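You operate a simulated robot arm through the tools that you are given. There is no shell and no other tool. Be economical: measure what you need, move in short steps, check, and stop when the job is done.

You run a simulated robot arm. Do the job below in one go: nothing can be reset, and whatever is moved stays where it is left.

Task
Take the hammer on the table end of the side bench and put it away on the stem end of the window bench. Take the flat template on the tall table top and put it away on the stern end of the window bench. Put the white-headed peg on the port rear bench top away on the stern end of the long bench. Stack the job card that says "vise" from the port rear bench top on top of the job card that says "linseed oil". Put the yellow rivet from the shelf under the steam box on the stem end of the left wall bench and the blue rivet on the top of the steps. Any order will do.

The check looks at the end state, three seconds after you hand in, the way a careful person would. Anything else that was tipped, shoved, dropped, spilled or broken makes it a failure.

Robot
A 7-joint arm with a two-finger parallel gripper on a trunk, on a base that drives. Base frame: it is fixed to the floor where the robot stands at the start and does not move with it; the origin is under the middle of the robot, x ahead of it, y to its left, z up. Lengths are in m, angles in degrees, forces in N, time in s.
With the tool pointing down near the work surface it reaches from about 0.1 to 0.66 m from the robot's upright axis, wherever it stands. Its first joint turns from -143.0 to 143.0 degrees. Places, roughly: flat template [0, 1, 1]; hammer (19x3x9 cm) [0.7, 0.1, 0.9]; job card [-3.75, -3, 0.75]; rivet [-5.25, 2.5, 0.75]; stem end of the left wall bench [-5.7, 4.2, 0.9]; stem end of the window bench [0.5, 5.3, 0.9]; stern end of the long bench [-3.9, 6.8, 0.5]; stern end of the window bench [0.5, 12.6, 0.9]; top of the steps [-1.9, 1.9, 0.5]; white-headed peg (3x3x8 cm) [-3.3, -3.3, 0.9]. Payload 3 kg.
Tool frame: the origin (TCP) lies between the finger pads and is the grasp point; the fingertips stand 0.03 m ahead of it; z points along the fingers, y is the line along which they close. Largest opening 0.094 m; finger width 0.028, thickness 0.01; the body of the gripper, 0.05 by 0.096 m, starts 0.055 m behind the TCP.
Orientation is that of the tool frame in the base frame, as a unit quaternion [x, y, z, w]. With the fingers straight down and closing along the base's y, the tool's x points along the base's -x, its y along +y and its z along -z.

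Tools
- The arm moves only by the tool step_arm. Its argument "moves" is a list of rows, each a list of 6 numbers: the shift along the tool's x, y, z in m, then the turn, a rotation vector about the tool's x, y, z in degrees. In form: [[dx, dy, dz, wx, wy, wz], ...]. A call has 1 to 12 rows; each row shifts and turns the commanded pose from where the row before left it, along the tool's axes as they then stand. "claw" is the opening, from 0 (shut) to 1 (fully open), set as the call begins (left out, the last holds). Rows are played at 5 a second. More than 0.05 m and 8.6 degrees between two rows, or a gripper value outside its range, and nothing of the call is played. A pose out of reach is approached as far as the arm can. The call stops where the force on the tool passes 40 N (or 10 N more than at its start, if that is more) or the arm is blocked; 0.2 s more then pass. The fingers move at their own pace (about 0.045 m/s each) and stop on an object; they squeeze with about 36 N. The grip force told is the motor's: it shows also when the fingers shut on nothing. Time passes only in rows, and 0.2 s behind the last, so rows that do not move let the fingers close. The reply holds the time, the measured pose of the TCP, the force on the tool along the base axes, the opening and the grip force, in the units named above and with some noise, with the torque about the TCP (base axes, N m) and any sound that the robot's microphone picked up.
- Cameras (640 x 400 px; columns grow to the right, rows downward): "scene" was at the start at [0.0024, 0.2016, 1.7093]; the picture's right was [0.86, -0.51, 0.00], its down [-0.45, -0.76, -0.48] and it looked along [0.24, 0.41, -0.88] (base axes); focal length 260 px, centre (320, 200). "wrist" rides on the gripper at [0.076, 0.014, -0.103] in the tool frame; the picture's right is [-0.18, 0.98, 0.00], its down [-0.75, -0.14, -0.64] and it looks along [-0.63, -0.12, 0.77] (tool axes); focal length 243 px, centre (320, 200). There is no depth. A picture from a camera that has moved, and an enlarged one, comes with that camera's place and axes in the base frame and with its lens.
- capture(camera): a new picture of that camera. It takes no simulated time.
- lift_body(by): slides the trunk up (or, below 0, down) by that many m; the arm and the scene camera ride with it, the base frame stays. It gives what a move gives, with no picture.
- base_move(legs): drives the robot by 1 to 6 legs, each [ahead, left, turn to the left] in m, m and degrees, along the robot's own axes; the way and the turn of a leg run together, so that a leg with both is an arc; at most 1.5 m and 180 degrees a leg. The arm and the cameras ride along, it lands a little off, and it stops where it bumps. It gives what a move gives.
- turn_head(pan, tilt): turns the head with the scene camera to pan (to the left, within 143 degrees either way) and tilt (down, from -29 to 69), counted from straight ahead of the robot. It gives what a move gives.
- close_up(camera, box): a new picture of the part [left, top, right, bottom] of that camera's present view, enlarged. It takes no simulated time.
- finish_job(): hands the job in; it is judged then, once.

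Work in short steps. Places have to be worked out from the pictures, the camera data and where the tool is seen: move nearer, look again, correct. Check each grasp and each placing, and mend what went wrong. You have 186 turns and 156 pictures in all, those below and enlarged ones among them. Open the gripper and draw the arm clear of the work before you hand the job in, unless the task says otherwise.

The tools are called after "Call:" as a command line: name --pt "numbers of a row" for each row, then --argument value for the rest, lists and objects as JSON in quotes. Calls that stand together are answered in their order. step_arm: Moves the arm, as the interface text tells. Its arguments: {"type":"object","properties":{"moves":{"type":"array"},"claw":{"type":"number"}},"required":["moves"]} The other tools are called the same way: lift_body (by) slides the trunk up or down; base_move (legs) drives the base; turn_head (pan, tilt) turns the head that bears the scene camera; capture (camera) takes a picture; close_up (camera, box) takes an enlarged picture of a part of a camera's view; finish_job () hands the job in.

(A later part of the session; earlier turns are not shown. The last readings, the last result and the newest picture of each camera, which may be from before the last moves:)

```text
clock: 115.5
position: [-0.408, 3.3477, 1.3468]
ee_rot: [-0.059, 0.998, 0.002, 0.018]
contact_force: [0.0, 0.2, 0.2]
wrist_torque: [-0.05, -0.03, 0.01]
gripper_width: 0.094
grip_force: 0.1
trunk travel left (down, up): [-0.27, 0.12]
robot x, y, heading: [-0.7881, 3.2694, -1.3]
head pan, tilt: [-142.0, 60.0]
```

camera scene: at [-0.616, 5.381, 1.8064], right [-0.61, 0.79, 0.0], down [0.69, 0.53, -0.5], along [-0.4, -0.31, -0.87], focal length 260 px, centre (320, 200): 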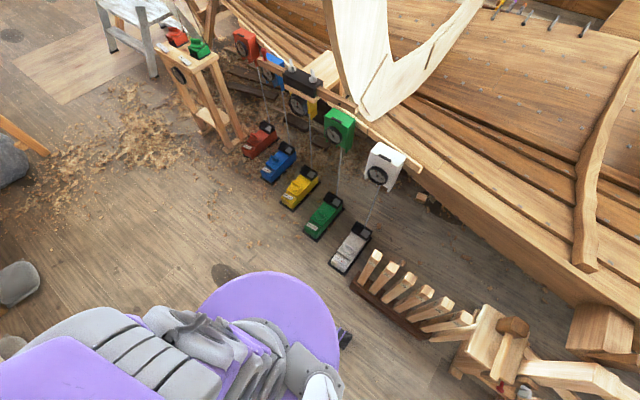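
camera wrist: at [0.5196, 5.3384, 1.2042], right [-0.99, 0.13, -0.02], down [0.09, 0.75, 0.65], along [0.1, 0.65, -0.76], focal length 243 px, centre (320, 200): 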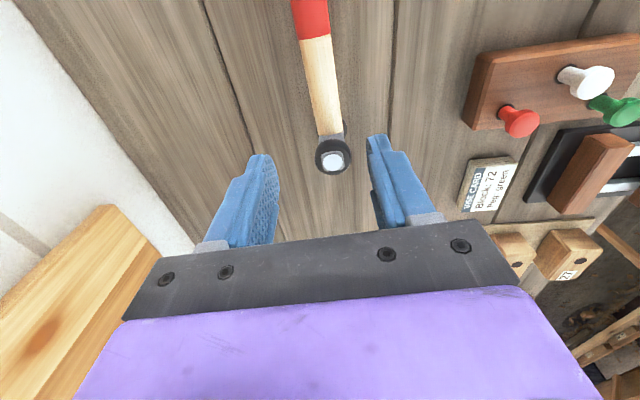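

On track. Continue to abreast of the template.

Call:
base_move --legs '[[0, -1.2, 1.3], [0, -1.19, 0]]'

Call:
turn_head --pan 0 --tilt 45

Call:
capture --camera "scene"

```text
clock: 127.2
position: [-0.4155, 0.9728, 1.3472]
ee_rot: [-0.059, 0.998, 0.001, 0.019]
contact_force: [1.1, 0.5, 0.6]
wrist_torque: [-0.01, 0.02, 0.04]
gripper_width: 0.0941
grip_force: 0.0
trunk travel left (down, up): [-0.27, 0.12]
robot x, y, heading: [-0.7936, 0.8981, -1.2]
head pan, tilt: [-142.0, 60.0]
```

```text
clock: 129.4
position: [-0.415, 0.9732, 1.3457]
ee_rot: [-0.059, 0.998, 0.001, 0.019]
contact_force: [-0.6, 0.1, 0.2]
wrist_torque: [0.0, -0.02, -0.01]
gripper_width: 0.0936
grip_force: 0.0
trunk travel left (down, up): [-0.27, 0.12]
robot x, y, heading: [-0.7925, 0.8976, -1.3]
head pan, tilt: [0.0, 45.0]
```

```text
120 pictures are left
camera scene: at [-0.7375, 1.0386, 1.8256], right [-0.02, -1.0, 0.0], down [-0.71, 0.02, -0.71], along [0.71, -0.02, -0.71], focal length 260 px, centre (320, 200)
```

scene: 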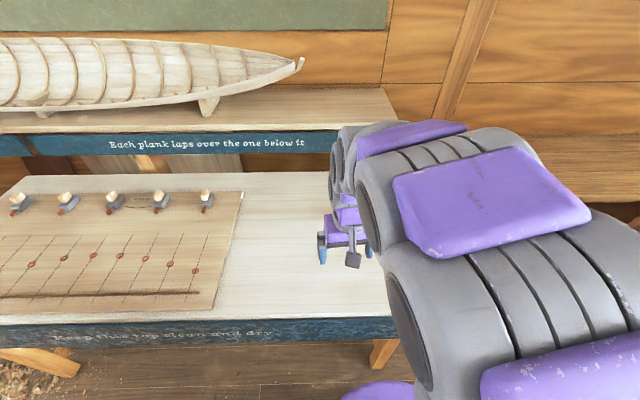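

Template is hidden behind the arm. Move up to the table, level the tool (2° tilt), and look with the wrist camera.

Call:
base_move --legs '[[0.17, 0, 1.3]]'

Call:
step_arm --pt "0 0 0 0 2.2 6.5" --pt "0 -0.04 0 0 0 0" --pt "0 -0.04 0 0 0 0"

Call:
capture --camera "wrist"

Call:
capture --camera "scene"

```text
clock: 130.9
position: [-0.2462, 0.9759, 1.3466]
ee_rot: [-0.07, 0.997, 0.002, 0.018]
contact_force: [0.2, -0.1, -0.4]
wrist_torque: [0.0, 0.03, -0.02]
gripper_width: 0.094
grip_force: 0.0
trunk travel left (down, up): [-0.27, 0.12]
robot x, y, heading: [-0.6229, 0.8974, -0.2]
head pan, tilt: [0.0, 45.0]
```

```text
clock: 131.7
position: [-0.2472, 0.8898, 1.3459]
ee_rot: [-0.012, 1.0, 0.004, -0.001]
contact_force: [1.1, 1.0, -0.1]
wrist_torque: [0.03, 0.01, -0.01]
gripper_width: 0.0941
grip_force: 0.0
trunk travel left (down, up): [-0.27, 0.12]
robot x, y, heading: [-0.6238, 0.895, -0.0]
head pan, tilt: [0.0, 45.0]
```

```text
119 pictures are left
camera wrist: at [-0.323, 0.901, 1.4499], right [0.16, 0.99, 0.01], down [0.76, -0.13, 0.64], along [0.63, -0.1, -0.77], focal length 243 px, centre (320, 200)
```

wrist: 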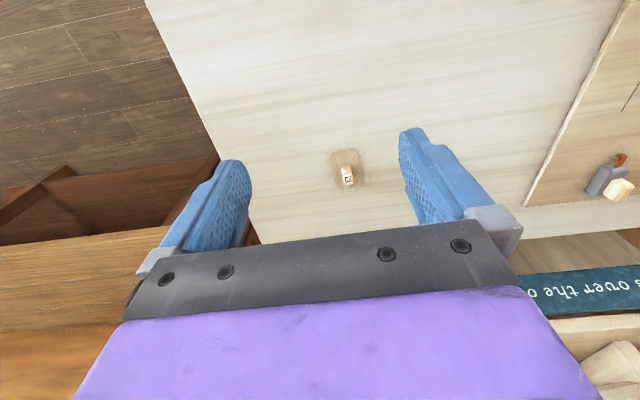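

```text
118 pictures are left
camera scene: at [-0.5717, 1.0404, 1.826], right [0.0, -1.0, 0.0], down [-0.71, 0.0, -0.71], along [0.71, 0.0, -0.71], focal length 260 px, centre (320, 200)
```

scene: 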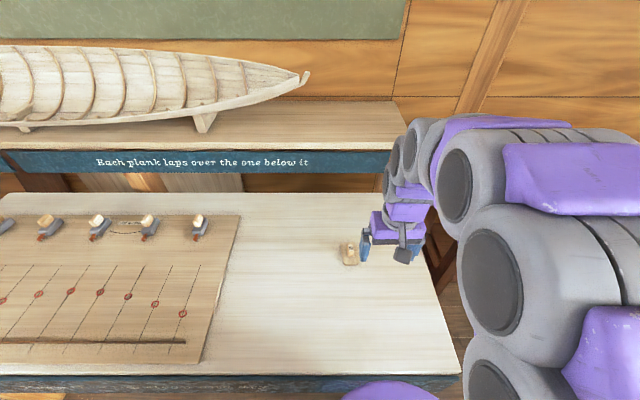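

Both cameras now see the template. Zoom in.

Call:
close_up --camera "wrist" --box '[300, 130, 396, 190]'

Call:
close_up --camera "scene" --box '[310, 225, 390, 275]'

```text
6.67 times, centred on (348, 160) of wrist
camera zoom: at [-0.323, 0.901, 1.4499], right [0.16, 0.99, 0.01], down [0.76, -0.13, 0.64], along [0.63, -0.1, -0.77], focal length 1618 px, centre (133, 467)
```

zoom: 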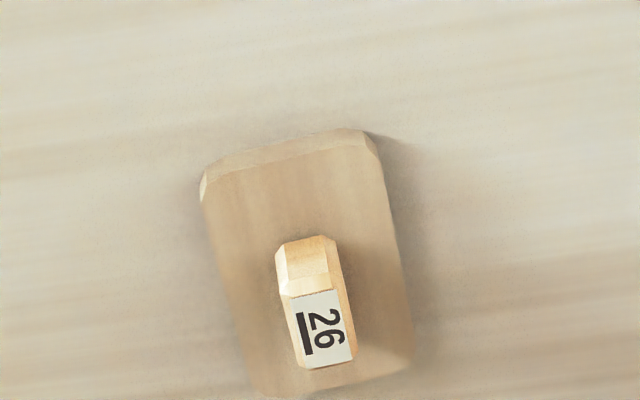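

```text
8.00 times, centred on (350, 250) of scene
camera zoom: at [-0.5717, 1.0404, 1.826], right [0.0, -1.0, 0.0], down [-0.71, 0.0, -0.71], along [0.71, 0.0, -0.71], focal length 2079 px, centre (80, -200)
```

zoom: 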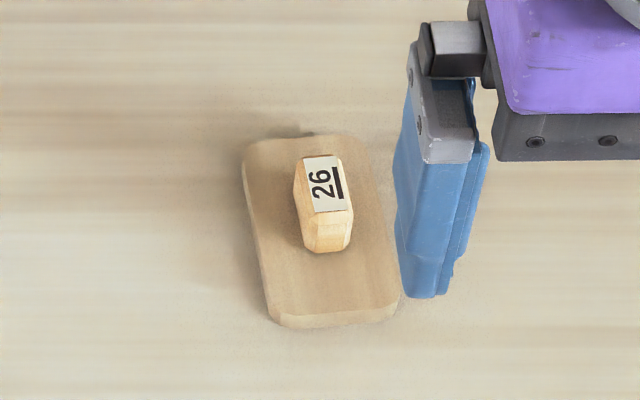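

Block grip estimate: (0.034, 0.917, top ≈0.95), yaw ≈3°. Extend over it, then lower by trunk and re-measure.

Call:
step_arm --pt "-0.045 0.0045 0 0 0 -2" --pt "-0.045 0.0045 0 0 0 0" --pt "-0.045 0.0045 0 0 0 0" --pt "-0.045 0.0045 0 0 0 0" --pt "-0.045 0.0045 0 0 0 0" --pt "-0.045 0.0045 0 0 0 0"

Call:
lift_body --by -0.22

Call:
capture --camera "wrist"

Call:
close_up --camera "scene" --box '[270, 200, 430, 300]'

```text
clock: 133.1
position: [0.0257, 0.9342, 1.3461]
ee_rot: [-0.03, 1.0, 0.004, -0.001]
contact_force: [0.6, -0.2, -0.3]
wrist_torque: [0.03, 0.03, 0.02]
gripper_width: 0.0942
grip_force: 0.0
trunk travel left (down, up): [-0.27, 0.12]
robot x, y, heading: [-0.6232, 0.8977, 0.1]
head pan, tilt: [0.0, 45.0]
```

```text
clock: 135.4
position: [0.0222, 0.9327, 1.1284]
ee_rot: [-0.03, 1.0, 0.003, 0.0]
contact_force: [0.2, 0.3, 0.4]
wrist_torque: [0.0, 0.01, -0.02]
gripper_width: 0.094
grip_force: 0.1
trunk travel left (down, up): [-0.05, 0.34]
robot x, y, heading: [-0.6214, 0.895, -0.1]
head pan, tilt: [0.0, 45.0]
```

```text
115 pictures are left
camera wrist: at [-0.0538, 0.9413, 1.2316], right [0.12, 0.99, 0.01], down [0.76, -0.1, 0.64], along [0.64, -0.07, -0.77], focal length 243 px, centre (320, 200)
```

wrist: 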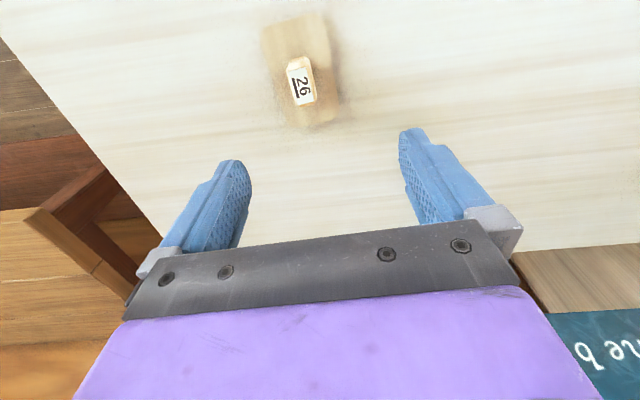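

```text
4.00 times, centred on (350, 250) of scene
camera zoom: at [-0.5694, 1.0436, 1.6058], right [0.0, -1.0, 0.01], down [-0.71, 0.0, -0.71], along [0.71, -0.01, -0.71], focal length 1040 px, centre (200, 0)
```

zoom: 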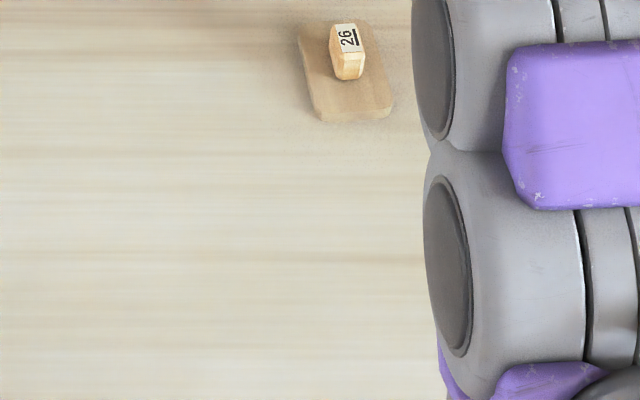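

Refined: block top at (0.007, 0.917, 0.986), plate top ≈0.955. Correct, descend to TCP z≈1.0 and look.

Call:
step_arm --pt "0.014 -0.0165 0 0 0 0" --pt "0 0 0.045 0 0 0" --pt "0 0 0.045 0 0 0" --pt "0 0 0.036 0 0 0"

Call:
capture --camera "wrist"

Call:
close_up --camera "scene" --box '[310, 180, 430, 255]'

```text
clock: 136.4
position: [0.0096, 0.9166, 0.9986]
ee_rot: [-0.03, 1.0, 0.004, -0.001]
contact_force: [0.5, 0.1, 0.0]
wrist_torque: [-0.01, -0.03, 0.0]
gripper_width: 0.0941
grip_force: 0.0
trunk travel left (down, up): [-0.05, 0.34]
robot x, y, heading: [-0.6229, 0.8925, -0.0]
head pan, tilt: [0.0, 45.0]
```

```text
113 pictures are left
camera wrist: at [-0.0667, 0.9251, 1.1026], right [0.12, 0.99, 0.01], down [0.76, -0.1, 0.64], along [0.64, -0.07, -0.77], focal length 243 px, centre (320, 200)
```

wrist: 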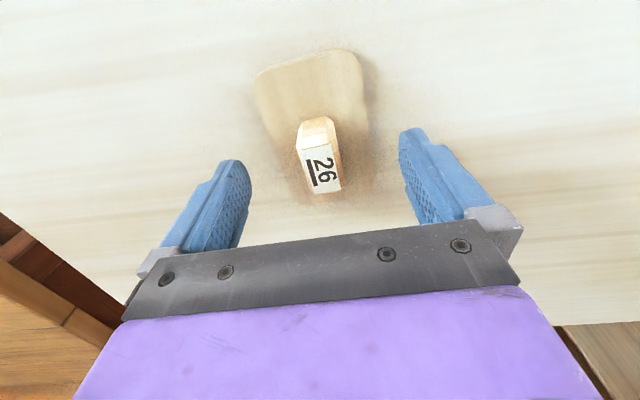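

```text
5.33 times, centred on (370, 218) of scene
camera zoom: at [-0.5687, 1.0439, 1.6057], right [0.0, -1.0, 0.01], down [-0.71, 0.0, -0.71], along [0.71, -0.01, -0.71], focal length 1386 px, centre (53, 107)
```

zoom: 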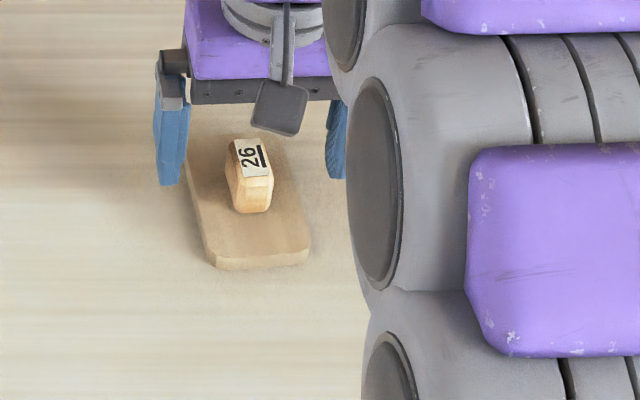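

Centred. Lower 5 mm and close on the grip block.

Call:
step_arm --pt "0 0 0.005 0 0 0" --pt "0 0 0 0 0 0"

Call:
step_arm --pt "0 0 0 0 0 0" --pt "0 0 0 0 0 0" --pt "0 0 0 0 0 0" --pt "0 0 0 0 0 0" --pt "0 0 0 0 0 0" --pt "0 0 0 0 0 0" --claw 0

Call:
capture --camera "wrist"

```text
clock: 137.0
position: [0.009, 0.9174, 0.9948]
ee_rot: [-0.03, 1.0, 0.003, -0.001]
contact_force: [0.0, 1.1, -0.1]
wrist_torque: [0.0, 0.01, 0.02]
gripper_width: 0.0941
grip_force: 0.0
trunk travel left (down, up): [-0.05, 0.34]
robot x, y, heading: [-0.6238, 0.8977, -0.2]
head pan, tilt: [0.0, 45.0]
```

```text
clock: 138.4
position: [0.0086, 0.9165, 0.9943]
ee_rot: [-0.03, 1.0, 0.004, -0.001]
contact_force: [0.0, 1.1, 0.9]
wrist_torque: [-0.06, 0.03, 0.01]
gripper_width: 0.0209
grip_force: 35.9
trunk travel left (down, up): [-0.05, 0.34]
robot x, y, heading: [-0.6225, 0.8958, -0.2]
head pan, tilt: [0.0, 45.0]
```

```text
111 pictures are left
camera wrist: at [-0.0675, 0.9248, 1.0988], right [0.12, 0.99, 0.01], down [0.76, -0.1, 0.64], along [0.64, -0.07, -0.77], focal length 243 px, centre (320, 200)
```

wrist: 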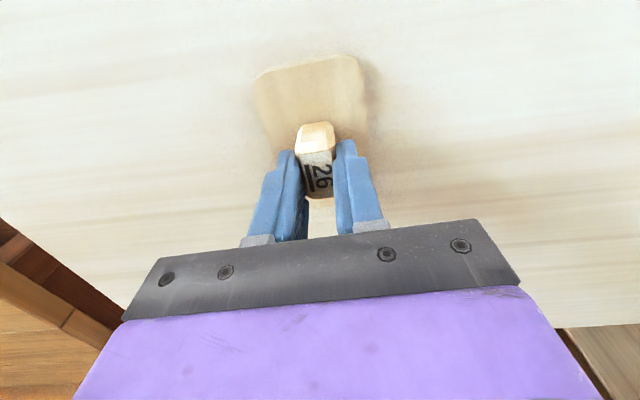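

Gripped (2.1 cm). Lift straight up and check.

Call:
step_arm --pt "0 0 -0.02 0 0 0" --pt "0 0 -0.03 0 0 0" --pt "0 0 -0.04 0 0 0" --pt "0 0 -0.05 0 0 0"

Call:
lift_body --by 0.15

Call:
capture --camera "wrist"

```text
clock: 139.4
position: [0.01, 0.9123, 1.1396]
ee_rot: [-0.03, 1.0, 0.003, 0.0]
contact_force: [-0.5, -0.2, -0.2]
wrist_torque: [-0.04, 0.03, 0.02]
gripper_width: 0.0209
grip_force: 35.8
trunk travel left (down, up): [-0.05, 0.34]
robot x, y, heading: [-0.6225, 0.8949, -0.2]
head pan, tilt: [0.0, 45.0]
```

```text
clock: 141.2
position: [0.0108, 0.9127, 1.2876]
ee_rot: [-0.03, 1.0, 0.003, -0.001]
contact_force: [-0.1, 0.2, -0.1]
wrist_torque: [0.02, 0.02, -0.02]
gripper_width: 0.021
grip_force: 35.5
trunk travel left (down, up): [-0.2, 0.19]
robot x, y, heading: [-0.623, 0.896, 0.1]
head pan, tilt: [0.0, 45.0]
```

```text
110 pictures are left
camera wrist: at [-0.0663, 0.9211, 1.3913], right [0.12, 0.99, 0.01], down [0.76, -0.1, 0.64], along [0.64, -0.07, -0.77], focal length 243 px, centre (320, 200)
```

wrist: 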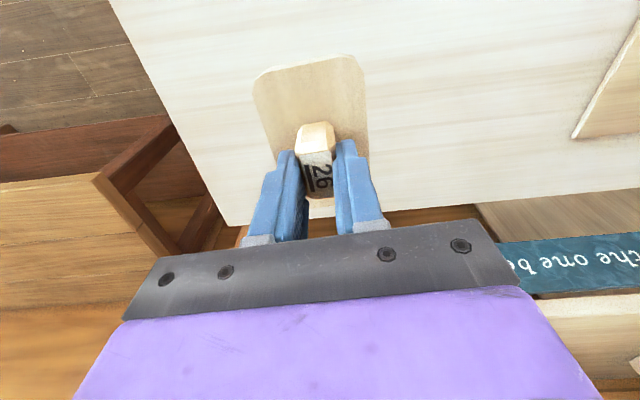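

Template held. Retract the arm, and drive back up the aisle sideways.

Call:
step_arm --pt "0.045 0 0 0 0 0" --pt "0.045 0 0 0 0 0" --pt "0.045 0 0 0 0 0" --pt "0.045 0 0 0 0 0" --pt "0.045 0 0 0 0 0" --pt "0.045 0 0 0 0 0"

Call:
base_move --legs '[[-0.17, 0, 0], [0, 1.5, 0], [0, 1.2, 0], [0.3, 1.0, 0]]'

Call:
turn_head --pan 90 --tilt 20

Call:
capture --camera "scene"

```text
clock: 142.6
position: [-0.2658, 0.8978, 1.2878]
ee_rot: [-0.031, 0.999, 0.004, 0.001]
contact_force: [0.0, 1.0, -1.6]
wrist_torque: [-0.03, 0.01, -0.02]
gripper_width: 0.0208
grip_force: 36.1
trunk travel left (down, up): [-0.2, 0.19]
robot x, y, heading: [-0.6209, 0.8969, -0.0]
head pan, tilt: [0.0, 45.0]
```

```text
clock: 161.8
position: [-0.172, 4.6296, 1.2862]
ee_rot: [-0.045, 0.999, 0.007, -0.001]
contact_force: [-0.7, -0.1, -0.6]
wrist_torque: [0.0, 0.01, -0.02]
gripper_width: 0.0209
grip_force: 36.2
trunk travel left (down, up): [-0.2, 0.19]
robot x, y, heading: [-0.5346, 4.6223, 1.9]
head pan, tilt: [0.0, 45.0]
```

```text
clock: 163.4
position: [-0.172, 4.635, 1.2868]
ee_rot: [-0.046, 0.999, 0.004, 0.001]
contact_force: [0.7, -0.3, -0.6]
wrist_torque: [-0.01, 0.0, 0.02]
gripper_width: 0.021
grip_force: 35.9
trunk travel left (down, up): [-0.2, 0.19]
robot x, y, heading: [-0.5284, 4.6228, 1.9]
head pan, tilt: [90.0, 20.0]
```

```text
109 pictures are left
camera scene: at [-0.5684, 4.856, 1.7944], right [1.0, 0.03, 0.0], down [0.01, -0.34, -0.94], along [-0.03, 0.94, -0.34], focal length 260 px, centre (320, 200)
```

scene: 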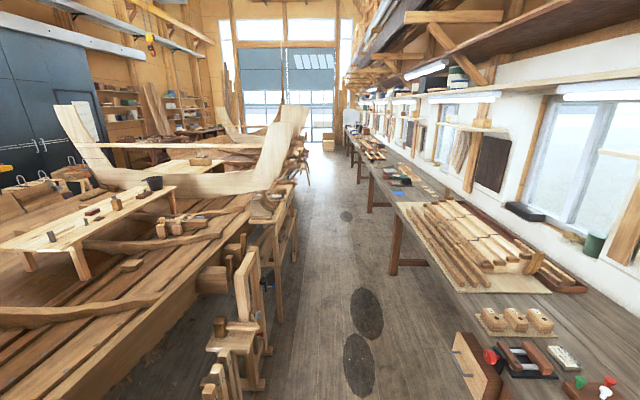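

The aisle is clear from x≈-0.95 to 0.05. Continue along its middle.

Call:
base_move --legs '[[0.05, 1.5, -1.9], [0, 1.5, 0], [0, 1.5, 0]]'

Call:
capture --camera "scene"

```text
refused: leg 1 is longer than a leg can be; nothing moved
```

```text
108 pictures are left
camera scene: at [-0.5684, 4.856, 1.7944], right [1.0, 0.03, 0.0], down [0.01, -0.34, -0.94], along [-0.03, 0.94, -0.34], focal length 260 px, centre (320, 200)
```

scene: 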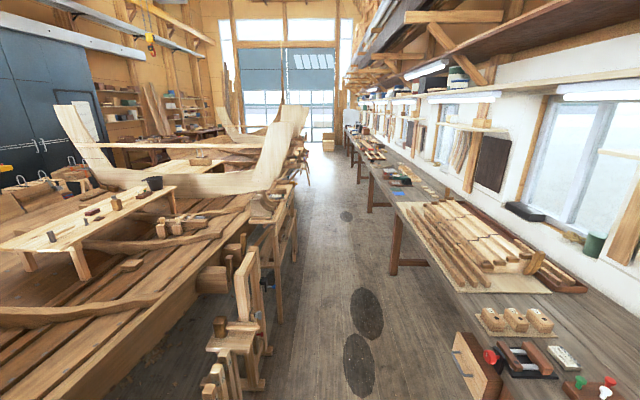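

The leg was marginally too long; repeat with shorter legs.

Call:
base_move --legs '[[0.05, 1.4, -1.9], [0, 1.5, 0], [0, 1.5, 0]]'

Call:
capture --camera "scene"

```text
clock: 184.6
position: [-0.2228, 9.0557, 1.2869]
ee_rot: [-0.048, 0.999, 0.004, 0.0]
contact_force: [0.6, 0.4, -0.7]
wrist_torque: [0.0, -0.01, 0.0]
gripper_width: 0.021
grip_force: 36.2
trunk travel left (down, up): [-0.2, 0.19]
robot x, y, heading: [-0.587, 9.0396, 2.1]
head pan, tilt: [90.0, 20.0]
```

```text
107 pictures are left
camera scene: at [-0.6211, 9.275, 1.7944], right [1.0, 0.03, 0.0], down [0.01, -0.34, -0.94], along [-0.03, 0.94, -0.34], focal length 260 px, centre (320, 200)
```

scene: 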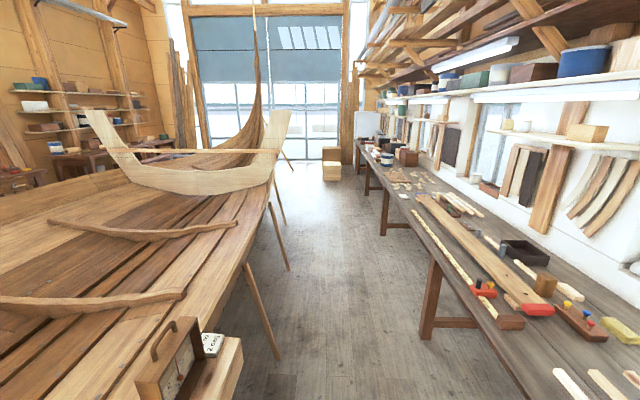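

Clear. Continue to y≈12.

Call:
base_move --legs '[[0.1, 1.4, -2.1], [0, 1.5, 0]]'

Call:
turn_head --pan 30 --tilt 40

Call:
capture --camera "scene"

```text
clock: 198.6
position: [-0.1371, 11.9497, 1.2867]
ee_rot: [-0.045, 0.999, 0.005, 0.0]
contact_force: [0.2, -0.8, -0.8]
wrist_torque: [0.01, 0.02, 0.0]
gripper_width: 0.021
grip_force: 36.1
trunk travel left (down, up): [-0.2, 0.19]
robot x, y, heading: [-0.4956, 11.9386, 1.7]
head pan, tilt: [90.0, 20.0]
```

```text
clock: 199.9
position: [-0.1384, 11.9525, 1.2872]
ee_rot: [-0.045, 0.999, 0.004, -0.001]
contact_force: [-0.1, 0.6, -0.8]
wrist_torque: [-0.03, -0.02, 0.01]
gripper_width: 0.021
grip_force: 35.5
trunk travel left (down, up): [-0.2, 0.19]
robot x, y, heading: [-0.4981, 11.9417, 1.8]
head pan, tilt: [30.0, 40.0]
```

```text
106 pictures are left
camera scene: at [-0.4597, 12.1234, 1.763], right [0.53, -0.85, 0.0], down [-0.55, -0.34, -0.77], along [0.65, 0.4, -0.64], focal length 260 px, centre (320, 200)
```

scene: 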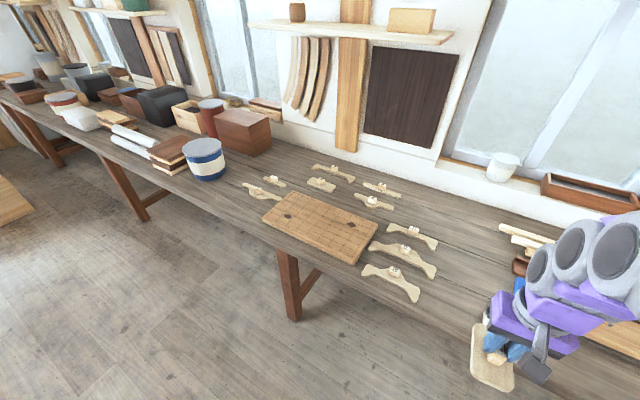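

Other templates lie around a board here. Zoom to choose a free spot.

Call:
close_up --camera "scene" --box '[220, 130, 500, 305]'

```text
2.29 times, centred on (360, 218) of scene
camera zoom: at [-0.4597, 12.1234, 1.763], right [0.53, -0.85, 0.0], down [-0.55, -0.34, -0.77], along [0.65, 0.4, -0.64], focal length 594 px, centre (229, 160)
```

zoom: 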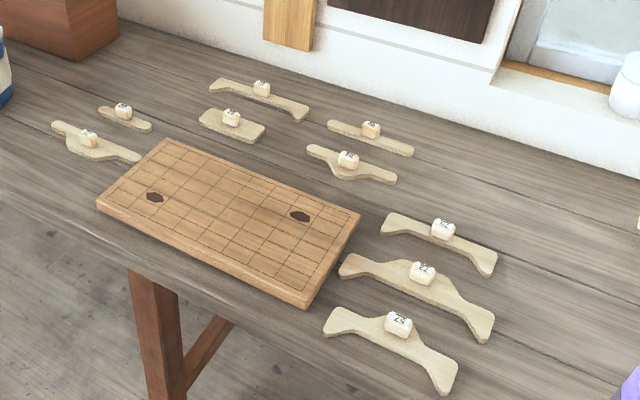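

Candidate free spots: front-left of the board (≈0.18, 13.0) and behind-right (≈0.57, 12.2). Move to y≈12.6 for a square view.

Call:
base_move --legs '[[0.1, 0.6, -1.8]]'

Call:
turn_head --pan 15 --tilt 48

Call:
capture --camera "scene"

```text
clock: 203.3
position: [-0.056, 12.5531, 1.2864]
ee_rot: [-0.043, 0.999, 0.005, 0.0]
contact_force: [-0.2, 0.0, -0.8]
wrist_torque: [-0.03, -0.02, 0.04]
gripper_width: 0.0211
grip_force: 36.2
trunk travel left (down, up): [-0.2, 0.19]
robot x, y, heading: [-0.4172, 12.5451, 1.3]
head pan, tilt: [30.0, 40.0]
```

```text
clock: 204.1
position: [-0.0562, 12.5546, 1.2884]
ee_rot: [-0.043, 0.999, 0.005, 0.0]
contact_force: [0.7, -0.6, -0.4]
wrist_torque: [-0.01, 0.02, 0.01]
gripper_width: 0.0209
grip_force: 36.3
trunk travel left (down, up): [-0.2, 0.19]
robot x, y, heading: [-0.4161, 12.5459, 1.6]
head pan, tilt: [15.0, 48.0]
```

```text
104 pictures are left
camera scene: at [-0.3744, 12.7078, 1.7515], right [0.28, -0.96, 0.0], down [-0.71, -0.21, -0.67], along [0.64, 0.19, -0.74], focal length 260 px, centre (320, 200)
```

scene: 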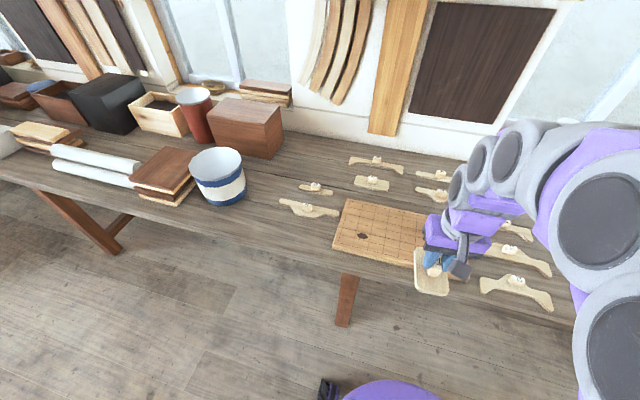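

Let me check the right-rear gap with the wrist camera, from y≈12.2.

Call:
base_move --legs '[[0.2, -0.33, -1.5]]'

Call:
capture --camera "wrist"

Call:
capture --camera "scene"

```text
clock: 206.5
position: [0.1526, 12.2208, 1.2864]
ee_rot: [-0.027, 1.0, 0.004, 0.0]
contact_force: [0.3, -1.1, -0.6]
wrist_torque: [-0.02, -0.01, -0.01]
gripper_width: 0.021
grip_force: 35.9
trunk travel left (down, up): [-0.2, 0.19]
robot x, y, heading: [-0.2078, 12.2187, -0.3]
head pan, tilt: [15.0, 48.0]
```

```text
103 pictures are left
camera wrist: at [0.0763, 12.2293, 1.3906], right [0.13, 0.99, 0.01], down [0.76, -0.1, 0.64], along [0.64, -0.08, -0.77], focal length 243 px, centre (320, 200)
```

wrist: 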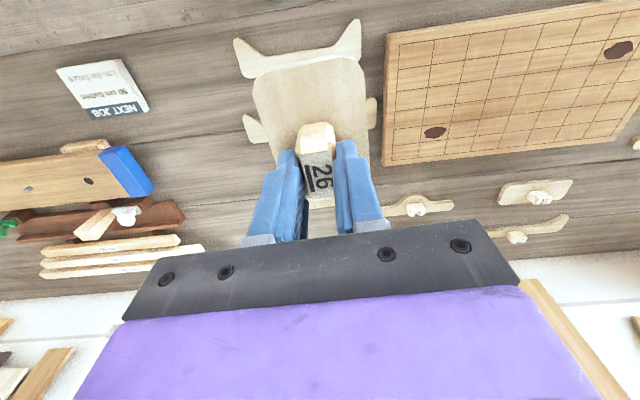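

```text
102 pictures are left
camera scene: at [-0.1603, 12.3844, 1.7512], right [0.26, -0.97, 0.0], down [-0.72, -0.19, -0.67], along [0.65, 0.17, -0.74], focal length 260 px, centre (320, 200)
```

scene: 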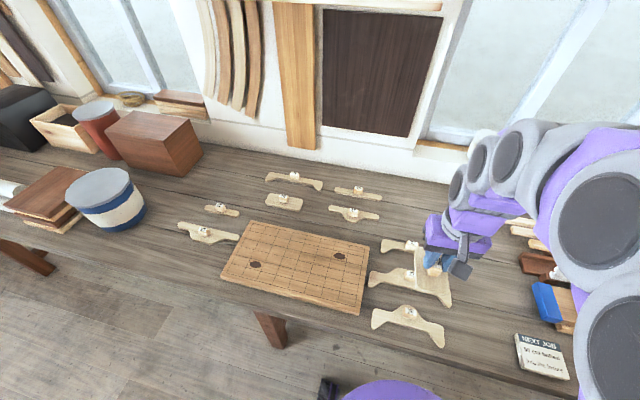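

Gap at ≈(0.57, 12.2) among the templates is free (≥4 cm all round). I move the base closer and extend high over it.

Call:
base_move --legs '[[0.11, -0.02, 0]]'

Call:
step_arm --pt "-0.045 0 0 0 0 0" --pt "-0.045 0 0 0 0 0" --pt "-0.045 0 0 0 0 0" --pt "-0.045 0 0 0 0 0" --pt "-0.045 0 0 0 0 0" --pt "-0.045 0 0 0 0 0"

Call:
capture --camera "wrist"

Call:
capture --camera "scene"

```text
clock: 207.7
position: [0.259, 12.204, 1.2861]
ee_rot: [-0.028, 1.0, 0.003, 0.0]
contact_force: [0.3, 0.2, 0.3]
wrist_torque: [-0.04, 0.03, -0.01]
gripper_width: 0.0211
grip_force: 35.6
trunk travel left (down, up): [-0.2, 0.19]
robot x, y, heading: [-0.1022, 12.1968, -0.0]
head pan, tilt: [15.0, 48.0]
```

```text
clock: 209.1
position: [0.5273, 12.2145, 1.2863]
ee_rot: [-0.028, 1.0, 0.005, -0.001]
contact_force: [-0.1, -0.1, -1.5]
wrist_torque: [0.02, 0.01, 0.03]
gripper_width: 0.021
grip_force: 35.7
trunk travel left (down, up): [-0.2, 0.19]
robot x, y, heading: [-0.1045, 12.1991, -0.2]
head pan, tilt: [15.0, 48.0]
```

```text
101 pictures are left
camera wrist: at [0.4518, 12.2228, 1.3903], right [0.13, 0.99, 0.01], down [0.76, -0.11, 0.64], along [0.63, -0.07, -0.77], focal length 243 px, centre (320, 200)
```

wrist: 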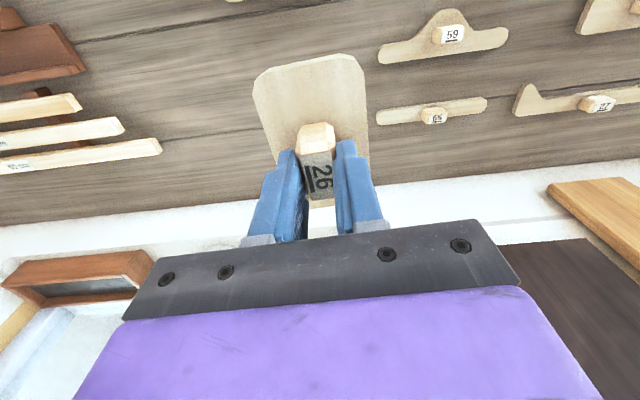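

```text
100 pictures are left
camera scene: at [-0.0489, 12.3612, 1.7513], right [0.26, -0.97, 0.0], down [-0.72, -0.19, -0.67], along [0.64, 0.17, -0.75], focal length 260 px, centre (320, 200)
```

scene: 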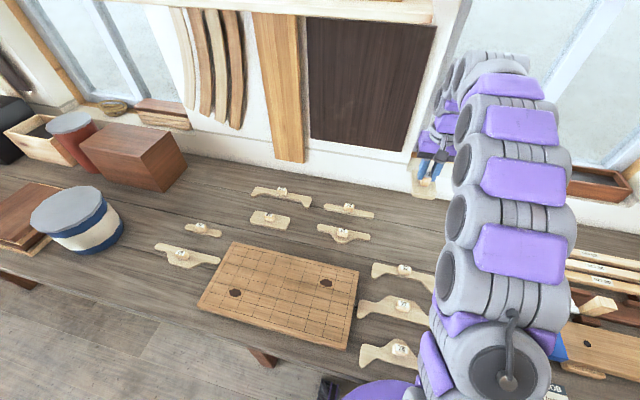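

Spot is spacious. Extend 3.5 cm more and lower with the trunk.

Call:
step_arm --pt "-0.02 -0.003 0 0 0 0" --pt "-0.018 -0.003 0 0 0 0" --pt "0 0 0 0 0 0"

Call:
lift_body --by -0.195

Call:
capture --camera "wrist"

Call:
capture --camera "scene"

```text
clock: 209.9
position: [0.5651, 12.2089, 1.2879]
ee_rot: [-0.028, 1.0, 0.006, 0.0]
contact_force: [0.4, 0.0, -1.0]
wrist_torque: [0.02, 0.0, 0.02]
gripper_width: 0.021
grip_force: 35.5
trunk travel left (down, up): [-0.2, 0.19]
robot x, y, heading: [-0.0992, 12.2, 0.0]
head pan, tilt: [15.0, 48.0]
```

```text
clock: 212.0
position: [0.5645, 12.2095, 1.0924]
ee_rot: [-0.027, 1.0, 0.005, 0.0]
contact_force: [0.0, -0.6, -0.7]
wrist_torque: [0.02, 0.0, 0.01]
gripper_width: 0.0211
grip_force: 35.9
trunk travel left (down, up): [-0.005, 0.385]
robot x, y, heading: [-0.101, 12.2015, -0.2]
head pan, tilt: [15.0, 48.0]
```

```text
99 pictures are left
camera wrist: at [0.4884, 12.2183, 1.1962], right [0.13, 0.99, 0.01], down [0.76, -0.1, 0.64], along [0.64, -0.08, -0.77], focal length 243 px, centre (320, 200)
```

wrist: 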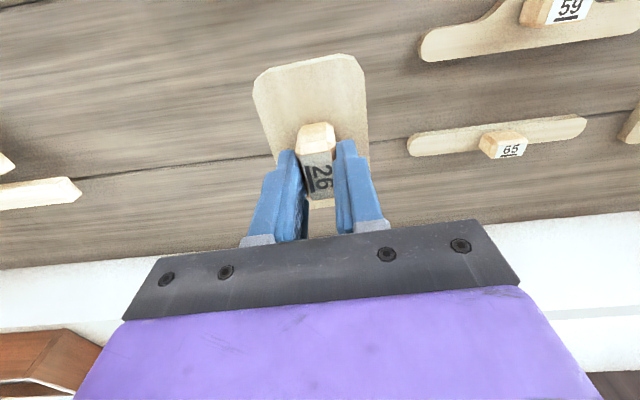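

```text
98 pictures are left
camera scene: at [-0.0526, 12.3618, 1.5565], right [0.26, -0.97, 0.0], down [-0.72, -0.19, -0.67], along [0.64, 0.17, -0.75], focal length 260 px, centre (320, 200)
```

scene: 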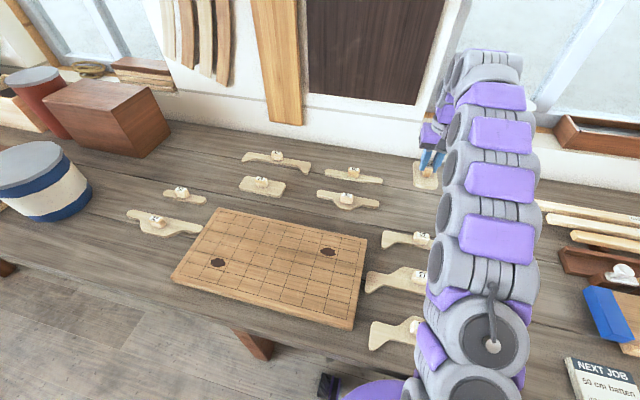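

Clear beneath. Descend in the arm, slowing near contact (expected at TCP z≈0.95).

Call:
step_arm --pt "0 0 0.04 0 0 0" --pt "0 0 0.04 0 0 0" --pt "0 0 0.03 0 0 0" --pt "0 0 0.01 0 0 0" --pt "0 0 0.006 0 0 0" --pt "0 0 0.005 0 0 0"

Call:
capture --camera "wrist"

```text
clock: 213.4
position: [0.5659, 12.2105, 0.9621]
ee_rot: [-0.028, 1.0, 0.005, 0.0]
contact_force: [-0.1, 0.2, -0.8]
wrist_torque: [-0.01, 0.01, -0.01]
gripper_width: 0.0212
grip_force: 36.0
trunk travel left (down, up): [-0.005, 0.385]
robot x, y, heading: [-0.1001, 12.2036, -0.3]
head pan, tilt: [15.0, 48.0]
```

```text
97 pictures are left
camera wrist: at [0.4893, 12.2192, 1.0664], right [0.13, 0.99, 0.01], down [0.76, -0.1, 0.64], along [0.64, -0.07, -0.77], focal length 243 px, centre (320, 200)
```

wrist: 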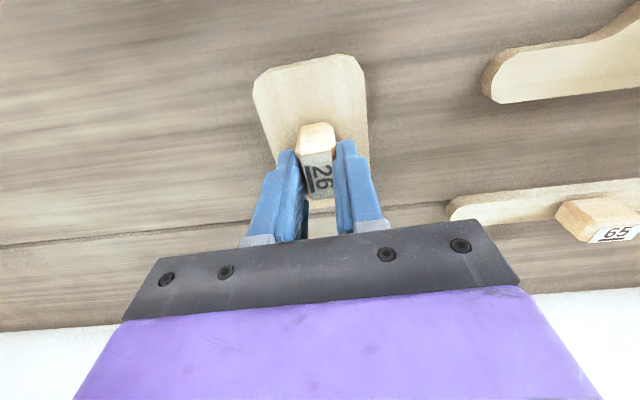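

No contact yet; creep further.

Call:
step_arm --pt "0 0 0.004 0 0 0" --pt "0 0 0.004 0 0 0" --pt "0 0 0.003 0 0 0"

Call:
step_arm --pt "0 0 0.003 0 0 0" --pt "0 0 0.003 0 0 0"

```text
clock: 214.2
position: [0.5645, 12.2104, 0.9546]
ee_rot: [-0.028, 1.0, 0.004, 0.003]
contact_force: [3.7, -0.8, 23.3]
wrist_torque: [-0.34, 0.61, 0.04]
gripper_width: 0.0211
grip_force: 36.1
trunk travel left (down, up): [-0.005, 0.385]
robot x, y, heading: [-0.1022, 12.2017, -0.2]
head pan, tilt: [15.0, 48.0]
```

```text
clock: 215.0
position: [0.5645, 12.2104, 0.9476]
ee_rot: [-0.029, 1.0, 0.005, 0.004]
contact_force: [-6.8, -1.6, 22.1]
wrist_torque: [-0.14, 0.61, 0.0]
gripper_width: 0.0212
grip_force: 36.1
trunk travel left (down, up): [-0.005, 0.385]
robot x, y, heading: [-0.0997, 12.2011, -0.1]
head pan, tilt: [15.0, 48.0]
stopped in row 2: the force on the tool passed its limit at 40 N (the readings are from after the stop); the commanded pose is now the measured one
```

Contact made. Release and rise.

Call:
step_arm --pt "0 0 -0.001 0 0 0" --pt "0 0 0 0 0 0" --pt "0 0 0 0 0 0" --pt "0 0 0 0 0 0" --claw 0.6

Call:
step_arm --pt "0 0 -0.01 0 0 0" --pt "0 0 -0.02 0 0 0" --pt "0 0 -0.04 0 0 0" --pt "0 0 -0.05 0 0 0" --pt "0 0 -0.05 0 0 0"

Call:
capture --camera "wrist"

```text
clock: 216.0
position: [0.5659, 12.2109, 0.9478]
ee_rot: [-0.028, 1.0, 0.005, 0.002]
contact_force: [-0.7, -0.2, -0.1]
wrist_torque: [0.02, 0.05, 0.01]
gripper_width: 0.0565
grip_force: 0.2
trunk travel left (down, up): [-0.005, 0.385]
robot x, y, heading: [-0.1014, 12.2024, -0.4]
head pan, tilt: [15.0, 48.0]
```

```text
clock: 217.2
position: [0.5622, 12.2065, 1.1185]
ee_rot: [-0.028, 1.0, 0.004, 0.002]
contact_force: [-0.3, 0.3, 0.2]
wrist_torque: [0.0, 0.0, -0.02]
gripper_width: 0.0564
grip_force: 0.0
trunk travel left (down, up): [-0.005, 0.385]
robot x, y, heading: [-0.1005, 12.1974, -0.4]
head pan, tilt: [15.0, 48.0]
```

```text
96 pictures are left
camera wrist: at [0.487, 12.2156, 1.2221], right [0.13, 0.99, 0.01], down [0.76, -0.11, 0.64], along [0.64, -0.07, -0.77], focal length 243 px, centre (320, 200)
```

wrist: 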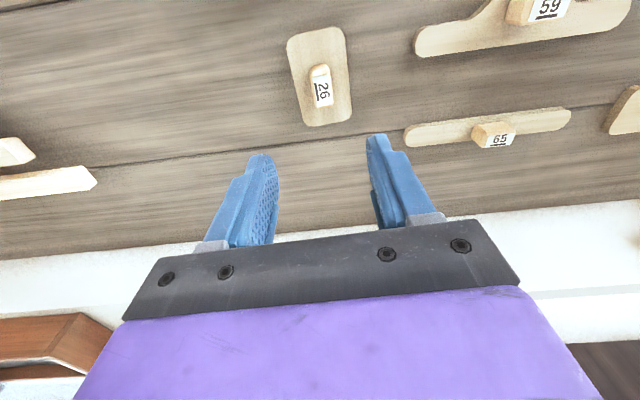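

Template is placed. Retract the arm and head back south along the aisle.

Call:
lift_body --by 0.2

Call:
step_arm --pt "0.045 0 0 0 0 0" --pt "0.045 0 0 0 0 0" --pt "0.045 0 0 0 0 0" --pt "0.045 0 0 0 0 0" --pt "0.045 0 0 0 0 0" --pt "0.045 0 0 0 0 0" --claw 1

Call:
base_move --legs '[[-0.38, 0, 0.4], [0, -1.5, 0], [0, -1.5, 0], [0, -1.5, 0], [0, -1.5, 0]]'

```text
clock: 219.4
position: [0.5645, 12.2077, 1.3173]
ee_rot: [-0.028, 1.0, 0.005, 0.001]
contact_force: [0.4, 0.7, -1.5]
wrist_torque: [-0.03, -0.01, 0.0]
gripper_width: 0.0564
grip_force: 0.0
trunk travel left (down, up): [-0.205, 0.185]
robot x, y, heading: [-0.0998, 12.2024, -0.2]
head pan, tilt: [15.0, 48.0]
```

```text
clock: 220.8
position: [0.2931, 12.1938, 1.3178]
ee_rot: [-0.028, 1.0, 0.006, 0.003]
contact_force: [0.1, 1.0, 0.3]
wrist_torque: [-0.01, -0.02, 0.02]
gripper_width: 0.0939
grip_force: 0.2
trunk travel left (down, up): [-0.205, 0.185]
robot x, y, heading: [-0.1032, 12.1991, -0.4]
head pan, tilt: [15.0, 48.0]
```

```text
clock: 251.4
position: [-0.2995, 6.164, 1.3174]
ee_rot: [-0.005, 1.0, 0.004, 0.003]
contact_force: [0.4, -0.3, 0.7]
wrist_torque: [-0.01, 0.02, 0.01]
gripper_width: 0.0941
grip_force: 0.1
trunk travel left (down, up): [-0.205, 0.185]
robot x, y, heading: [-0.6991, 6.1875, -2.9]
head pan, tilt: [15.0, 48.0]
```

Drifted to x=-0.70; correct to -0.5 before passing the rack, then continue.

Call:
base_move --legs '[[0.2, 0, 2.9], [0, -1.5, 0], [-0.2, -1.3, 0], [0, -1.5, 0], [0, -1.4, 0]]'

Call:
turn_head --pan 140 --tilt 20

Call:
capture --camera "scene"

```text
clock: 279.6
position: [-0.3265, 0.5263, 1.3168]
ee_rot: [-0.029, 1.0, 0.004, 0.003]
contact_force: [0.0, 0.1, -0.2]
wrist_torque: [-0.03, -0.01, 0.0]
gripper_width: 0.0939
grip_force: 0.1
trunk travel left (down, up): [-0.205, 0.185]
robot x, y, heading: [-0.7258, 0.5289, -0.1]
head pan, tilt: [15.0, 48.0]
```

```text
clock: 281.7
position: [-0.327, 0.5226, 1.3195]
ee_rot: [-0.029, 1.0, 0.006, 0.002]
contact_force: [-0.3, -0.4, 0.5]
wrist_torque: [0.0, 0.01, -0.03]
gripper_width: 0.0941
grip_force: 0.1
trunk travel left (down, up): [-0.205, 0.185]
robot x, y, heading: [-0.7232, 0.5262, -0.2]
head pan, tilt: [140.0, 20.0]
```

```text
95 pictures are left
camera scene: at [-0.8236, 0.7317, 1.7995], right [0.64, 0.76, 0.0], down [0.26, -0.22, -0.94], along [-0.72, 0.61, -0.34], focal length 260 px, centre (320, 200)
```

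scene: 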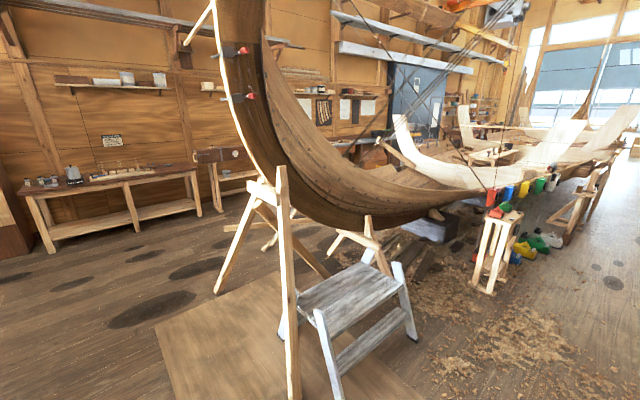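

Now go to the port rear bench: back away from the table, turn and drive toward (-1.9,-2.3).

Call:
base_move --legs '[[-0.2, 0, 0], [0, 0, -112], [1.5, 0, 0], [1.4, 0, 0], [0, 0, 22]]'

Call:
turn_head --pan -40 --tilt 25

Call:
capture --camera "scene"

```text
clock: 302.4
position: [-1.931, -2.5297, 1.3185]
ee_rot: [0.682, 0.731, 0.002, 0.006]
contact_force: [-0.4, -1.1, 0.4]
wrist_torque: [-0.02, 0.02, 0.02]
gripper_width: 0.0938
grip_force: 0.0
trunk travel left (down, up): [-0.205, 0.185]
robot x, y, heading: [-1.931, -2.1345, -89.4]
head pan, tilt: [140.0, 20.0]
```

```text
clock: 305.1
position: [-1.9323, -2.5296, 1.3181]
ee_rot: [0.682, 0.731, 0.001, 0.005]
contact_force: [-0.6, 0.3, -0.4]
wrist_torque: [0.0, -0.01, 0.01]
gripper_width: 0.094
grip_force: 0.0
trunk travel left (down, up): [-0.205, 0.185]
robot x, y, heading: [-1.9286, -2.1314, -89.4]
head pan, tilt: [-40.0, 25.0]
```

```text
94 pictures are left
camera scene: at [-1.8489, -2.176, 1.7914], right [-0.77, 0.63, 0.0], down [0.27, 0.33, -0.91], along [-0.58, -0.7, -0.42], focal length 260 px, centre (320, 200)
```

scene: 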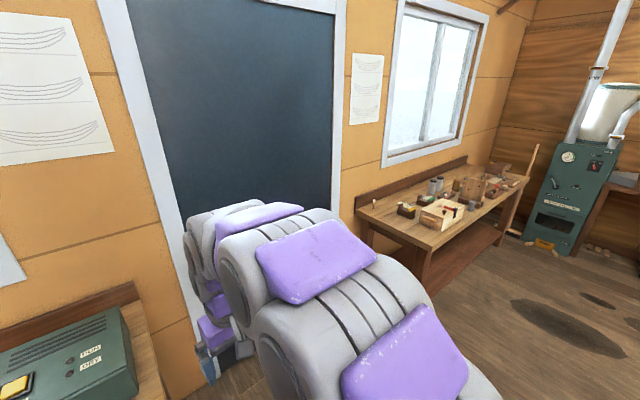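

Bench's left end is at x≈-3.2, front edge y≈-2.75. Shift west in front of it.

Call:
base_move --legs '[[0, -1.5, 0], [0.15, -0.15, -0.5]]'

Call:
turn_head --pan 0 --tilt 40

Call:
capture --camera "scene"

Call:
capture --camera "wrist"

```text
clock: 313.8
position: [-3.5644, -2.7105, 1.3172]
ee_rot: [0.676, 0.736, 0.002, 0.005]
contact_force: [-0.2, -0.6, -0.5]
wrist_torque: [0.03, 0.0, -0.06]
gripper_width: 0.094
grip_force: 0.0
trunk travel left (down, up): [-0.205, 0.185]
robot x, y, heading: [-3.568, -2.3119, -88.7]
head pan, tilt: [-40.0, 25.0]
```

```text
clock: 314.8
position: [-3.5636, -2.7095, 1.3182]
ee_rot: [0.676, 0.737, 0.002, 0.005]
contact_force: [0.6, 0.3, -0.2]
wrist_torque: [-0.02, 0.0, -0.03]
gripper_width: 0.0939
grip_force: 0.1
trunk travel left (down, up): [-0.205, 0.185]
robot x, y, heading: [-3.5674, -2.3156, -88.4]
head pan, tilt: [0.0, 40.0]
```

```text
93 pictures are left
camera scene: at [-3.4271, -2.3676, 1.768], right [-1.0, -0.02, 0.0], down [-0.02, 0.64, -0.77], along [0.02, -0.77, -0.64], focal length 260 px, centre (320, 200)
```

scene: 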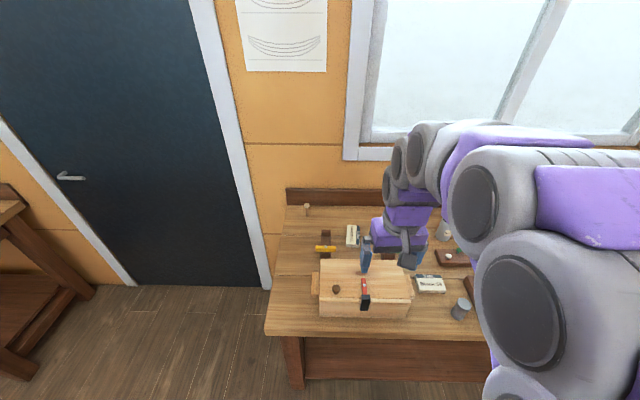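

```text
92 pictures are left
camera wrist: at [-3.5572, -2.6322, 1.4213], right [0.99, -0.1, 0.01], down [-0.08, -0.76, 0.65], along [-0.06, -0.64, -0.76], focal length 243 px, centre (320, 200)
```

wrist: 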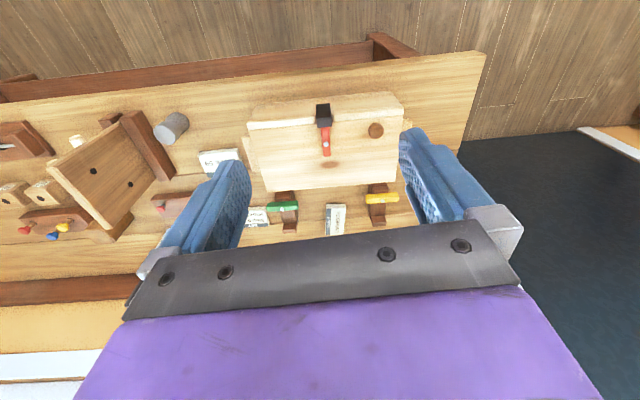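

I see several cards, and a small peg at back-left. Zoom for details.

Call:
close_up --camera "scene" --box '[270, 190, 390, 265]'

Call:
close_up --camera "scene" --box '[390, 215, 510, 330]'

Call:
close_up --camera "wrist" --box '[190, 130, 410, 240]'

```text
5.33 times, centred on (330, 228) of scene
camera zoom: at [-3.4271, -2.3676, 1.768], right [-1.0, -0.02, 0.0], down [-0.02, 0.64, -0.77], along [0.02, -0.77, -0.64], focal length 1386 px, centre (267, 53)
```

zoom: 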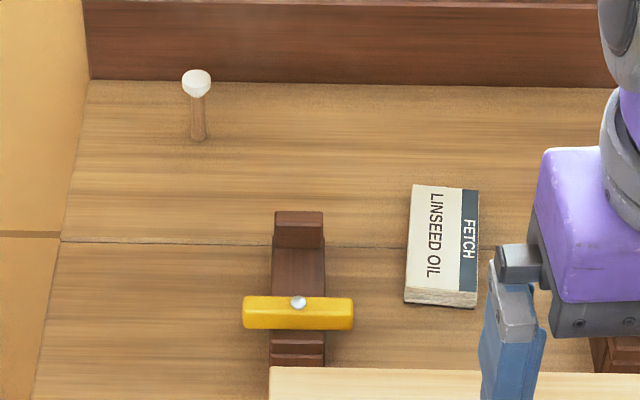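

```text
3.48 times, centred on (450, 272) of scene
camera zoom: at [-3.4271, -2.3676, 1.768], right [-1.0, -0.02, 0.0], down [-0.02, 0.64, -0.77], along [0.02, -0.77, -0.64], focal length 904 px, centre (-132, -52)
```

zoom: 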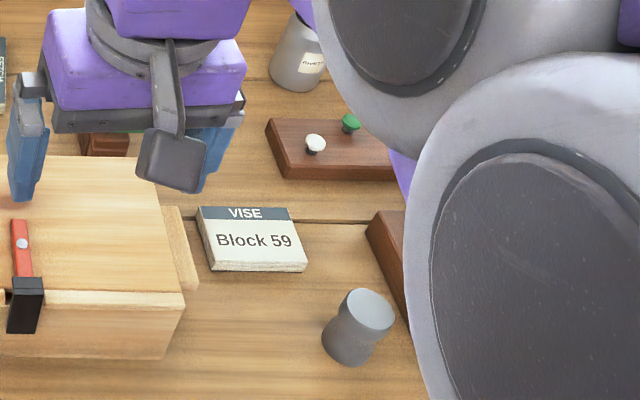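

```text
2.91 times, centred on (300, 185) of wrist
camera zoom: at [-3.5572, -2.6322, 1.4213], right [0.99, -0.1, 0.01], down [-0.08, -0.76, 0.65], along [-0.06, -0.64, -0.76], focal length 706 px, centre (378, 244)
```

zoom: 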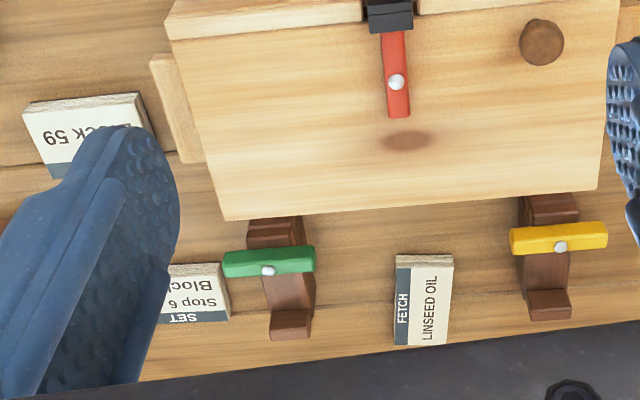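

Cards: VISE at ≈(-3.84,-2.94), LINSEED OIL at ≈(-3.56,-3.20), both ~11×6.5 cm, bench ≈0.85. Move carefully closer, watching for a block.

Call:
base_move --legs '[[0.14, -0.06, -1.5]]'

Call:
base_move --legs '[[0.1, 0, 0]]'

```text
clock: 316.2
position: [-3.6247, -2.8515, 1.3187]
ee_rot: [0.686, 0.728, 0.0, 0.003]
contact_force: [0.1, -0.2, 0.1]
wrist_torque: [0.01, 0.01, -0.05]
gripper_width: 0.0939
grip_force: 0.0
trunk travel left (down, up): [-0.205, 0.185]
robot x, y, heading: [-3.624, -2.4535, -90.1]
head pan, tilt: [0.0, 40.0]
```

```text
clock: 317.4
position: [-3.6474, -2.9541, 1.3174]
ee_rot: [0.685, 0.728, 0.006, 0.009]
contact_force: [0.3, -0.3, -0.2]
wrist_torque: [0.08, -0.01, 0.02]
gripper_width: 0.0939
grip_force: 0.0
trunk travel left (down, up): [-0.205, 0.185]
robot x, y, heading: [-3.6223, -2.5539, -90.3]
head pan, tilt: [0.0, 40.0]
```

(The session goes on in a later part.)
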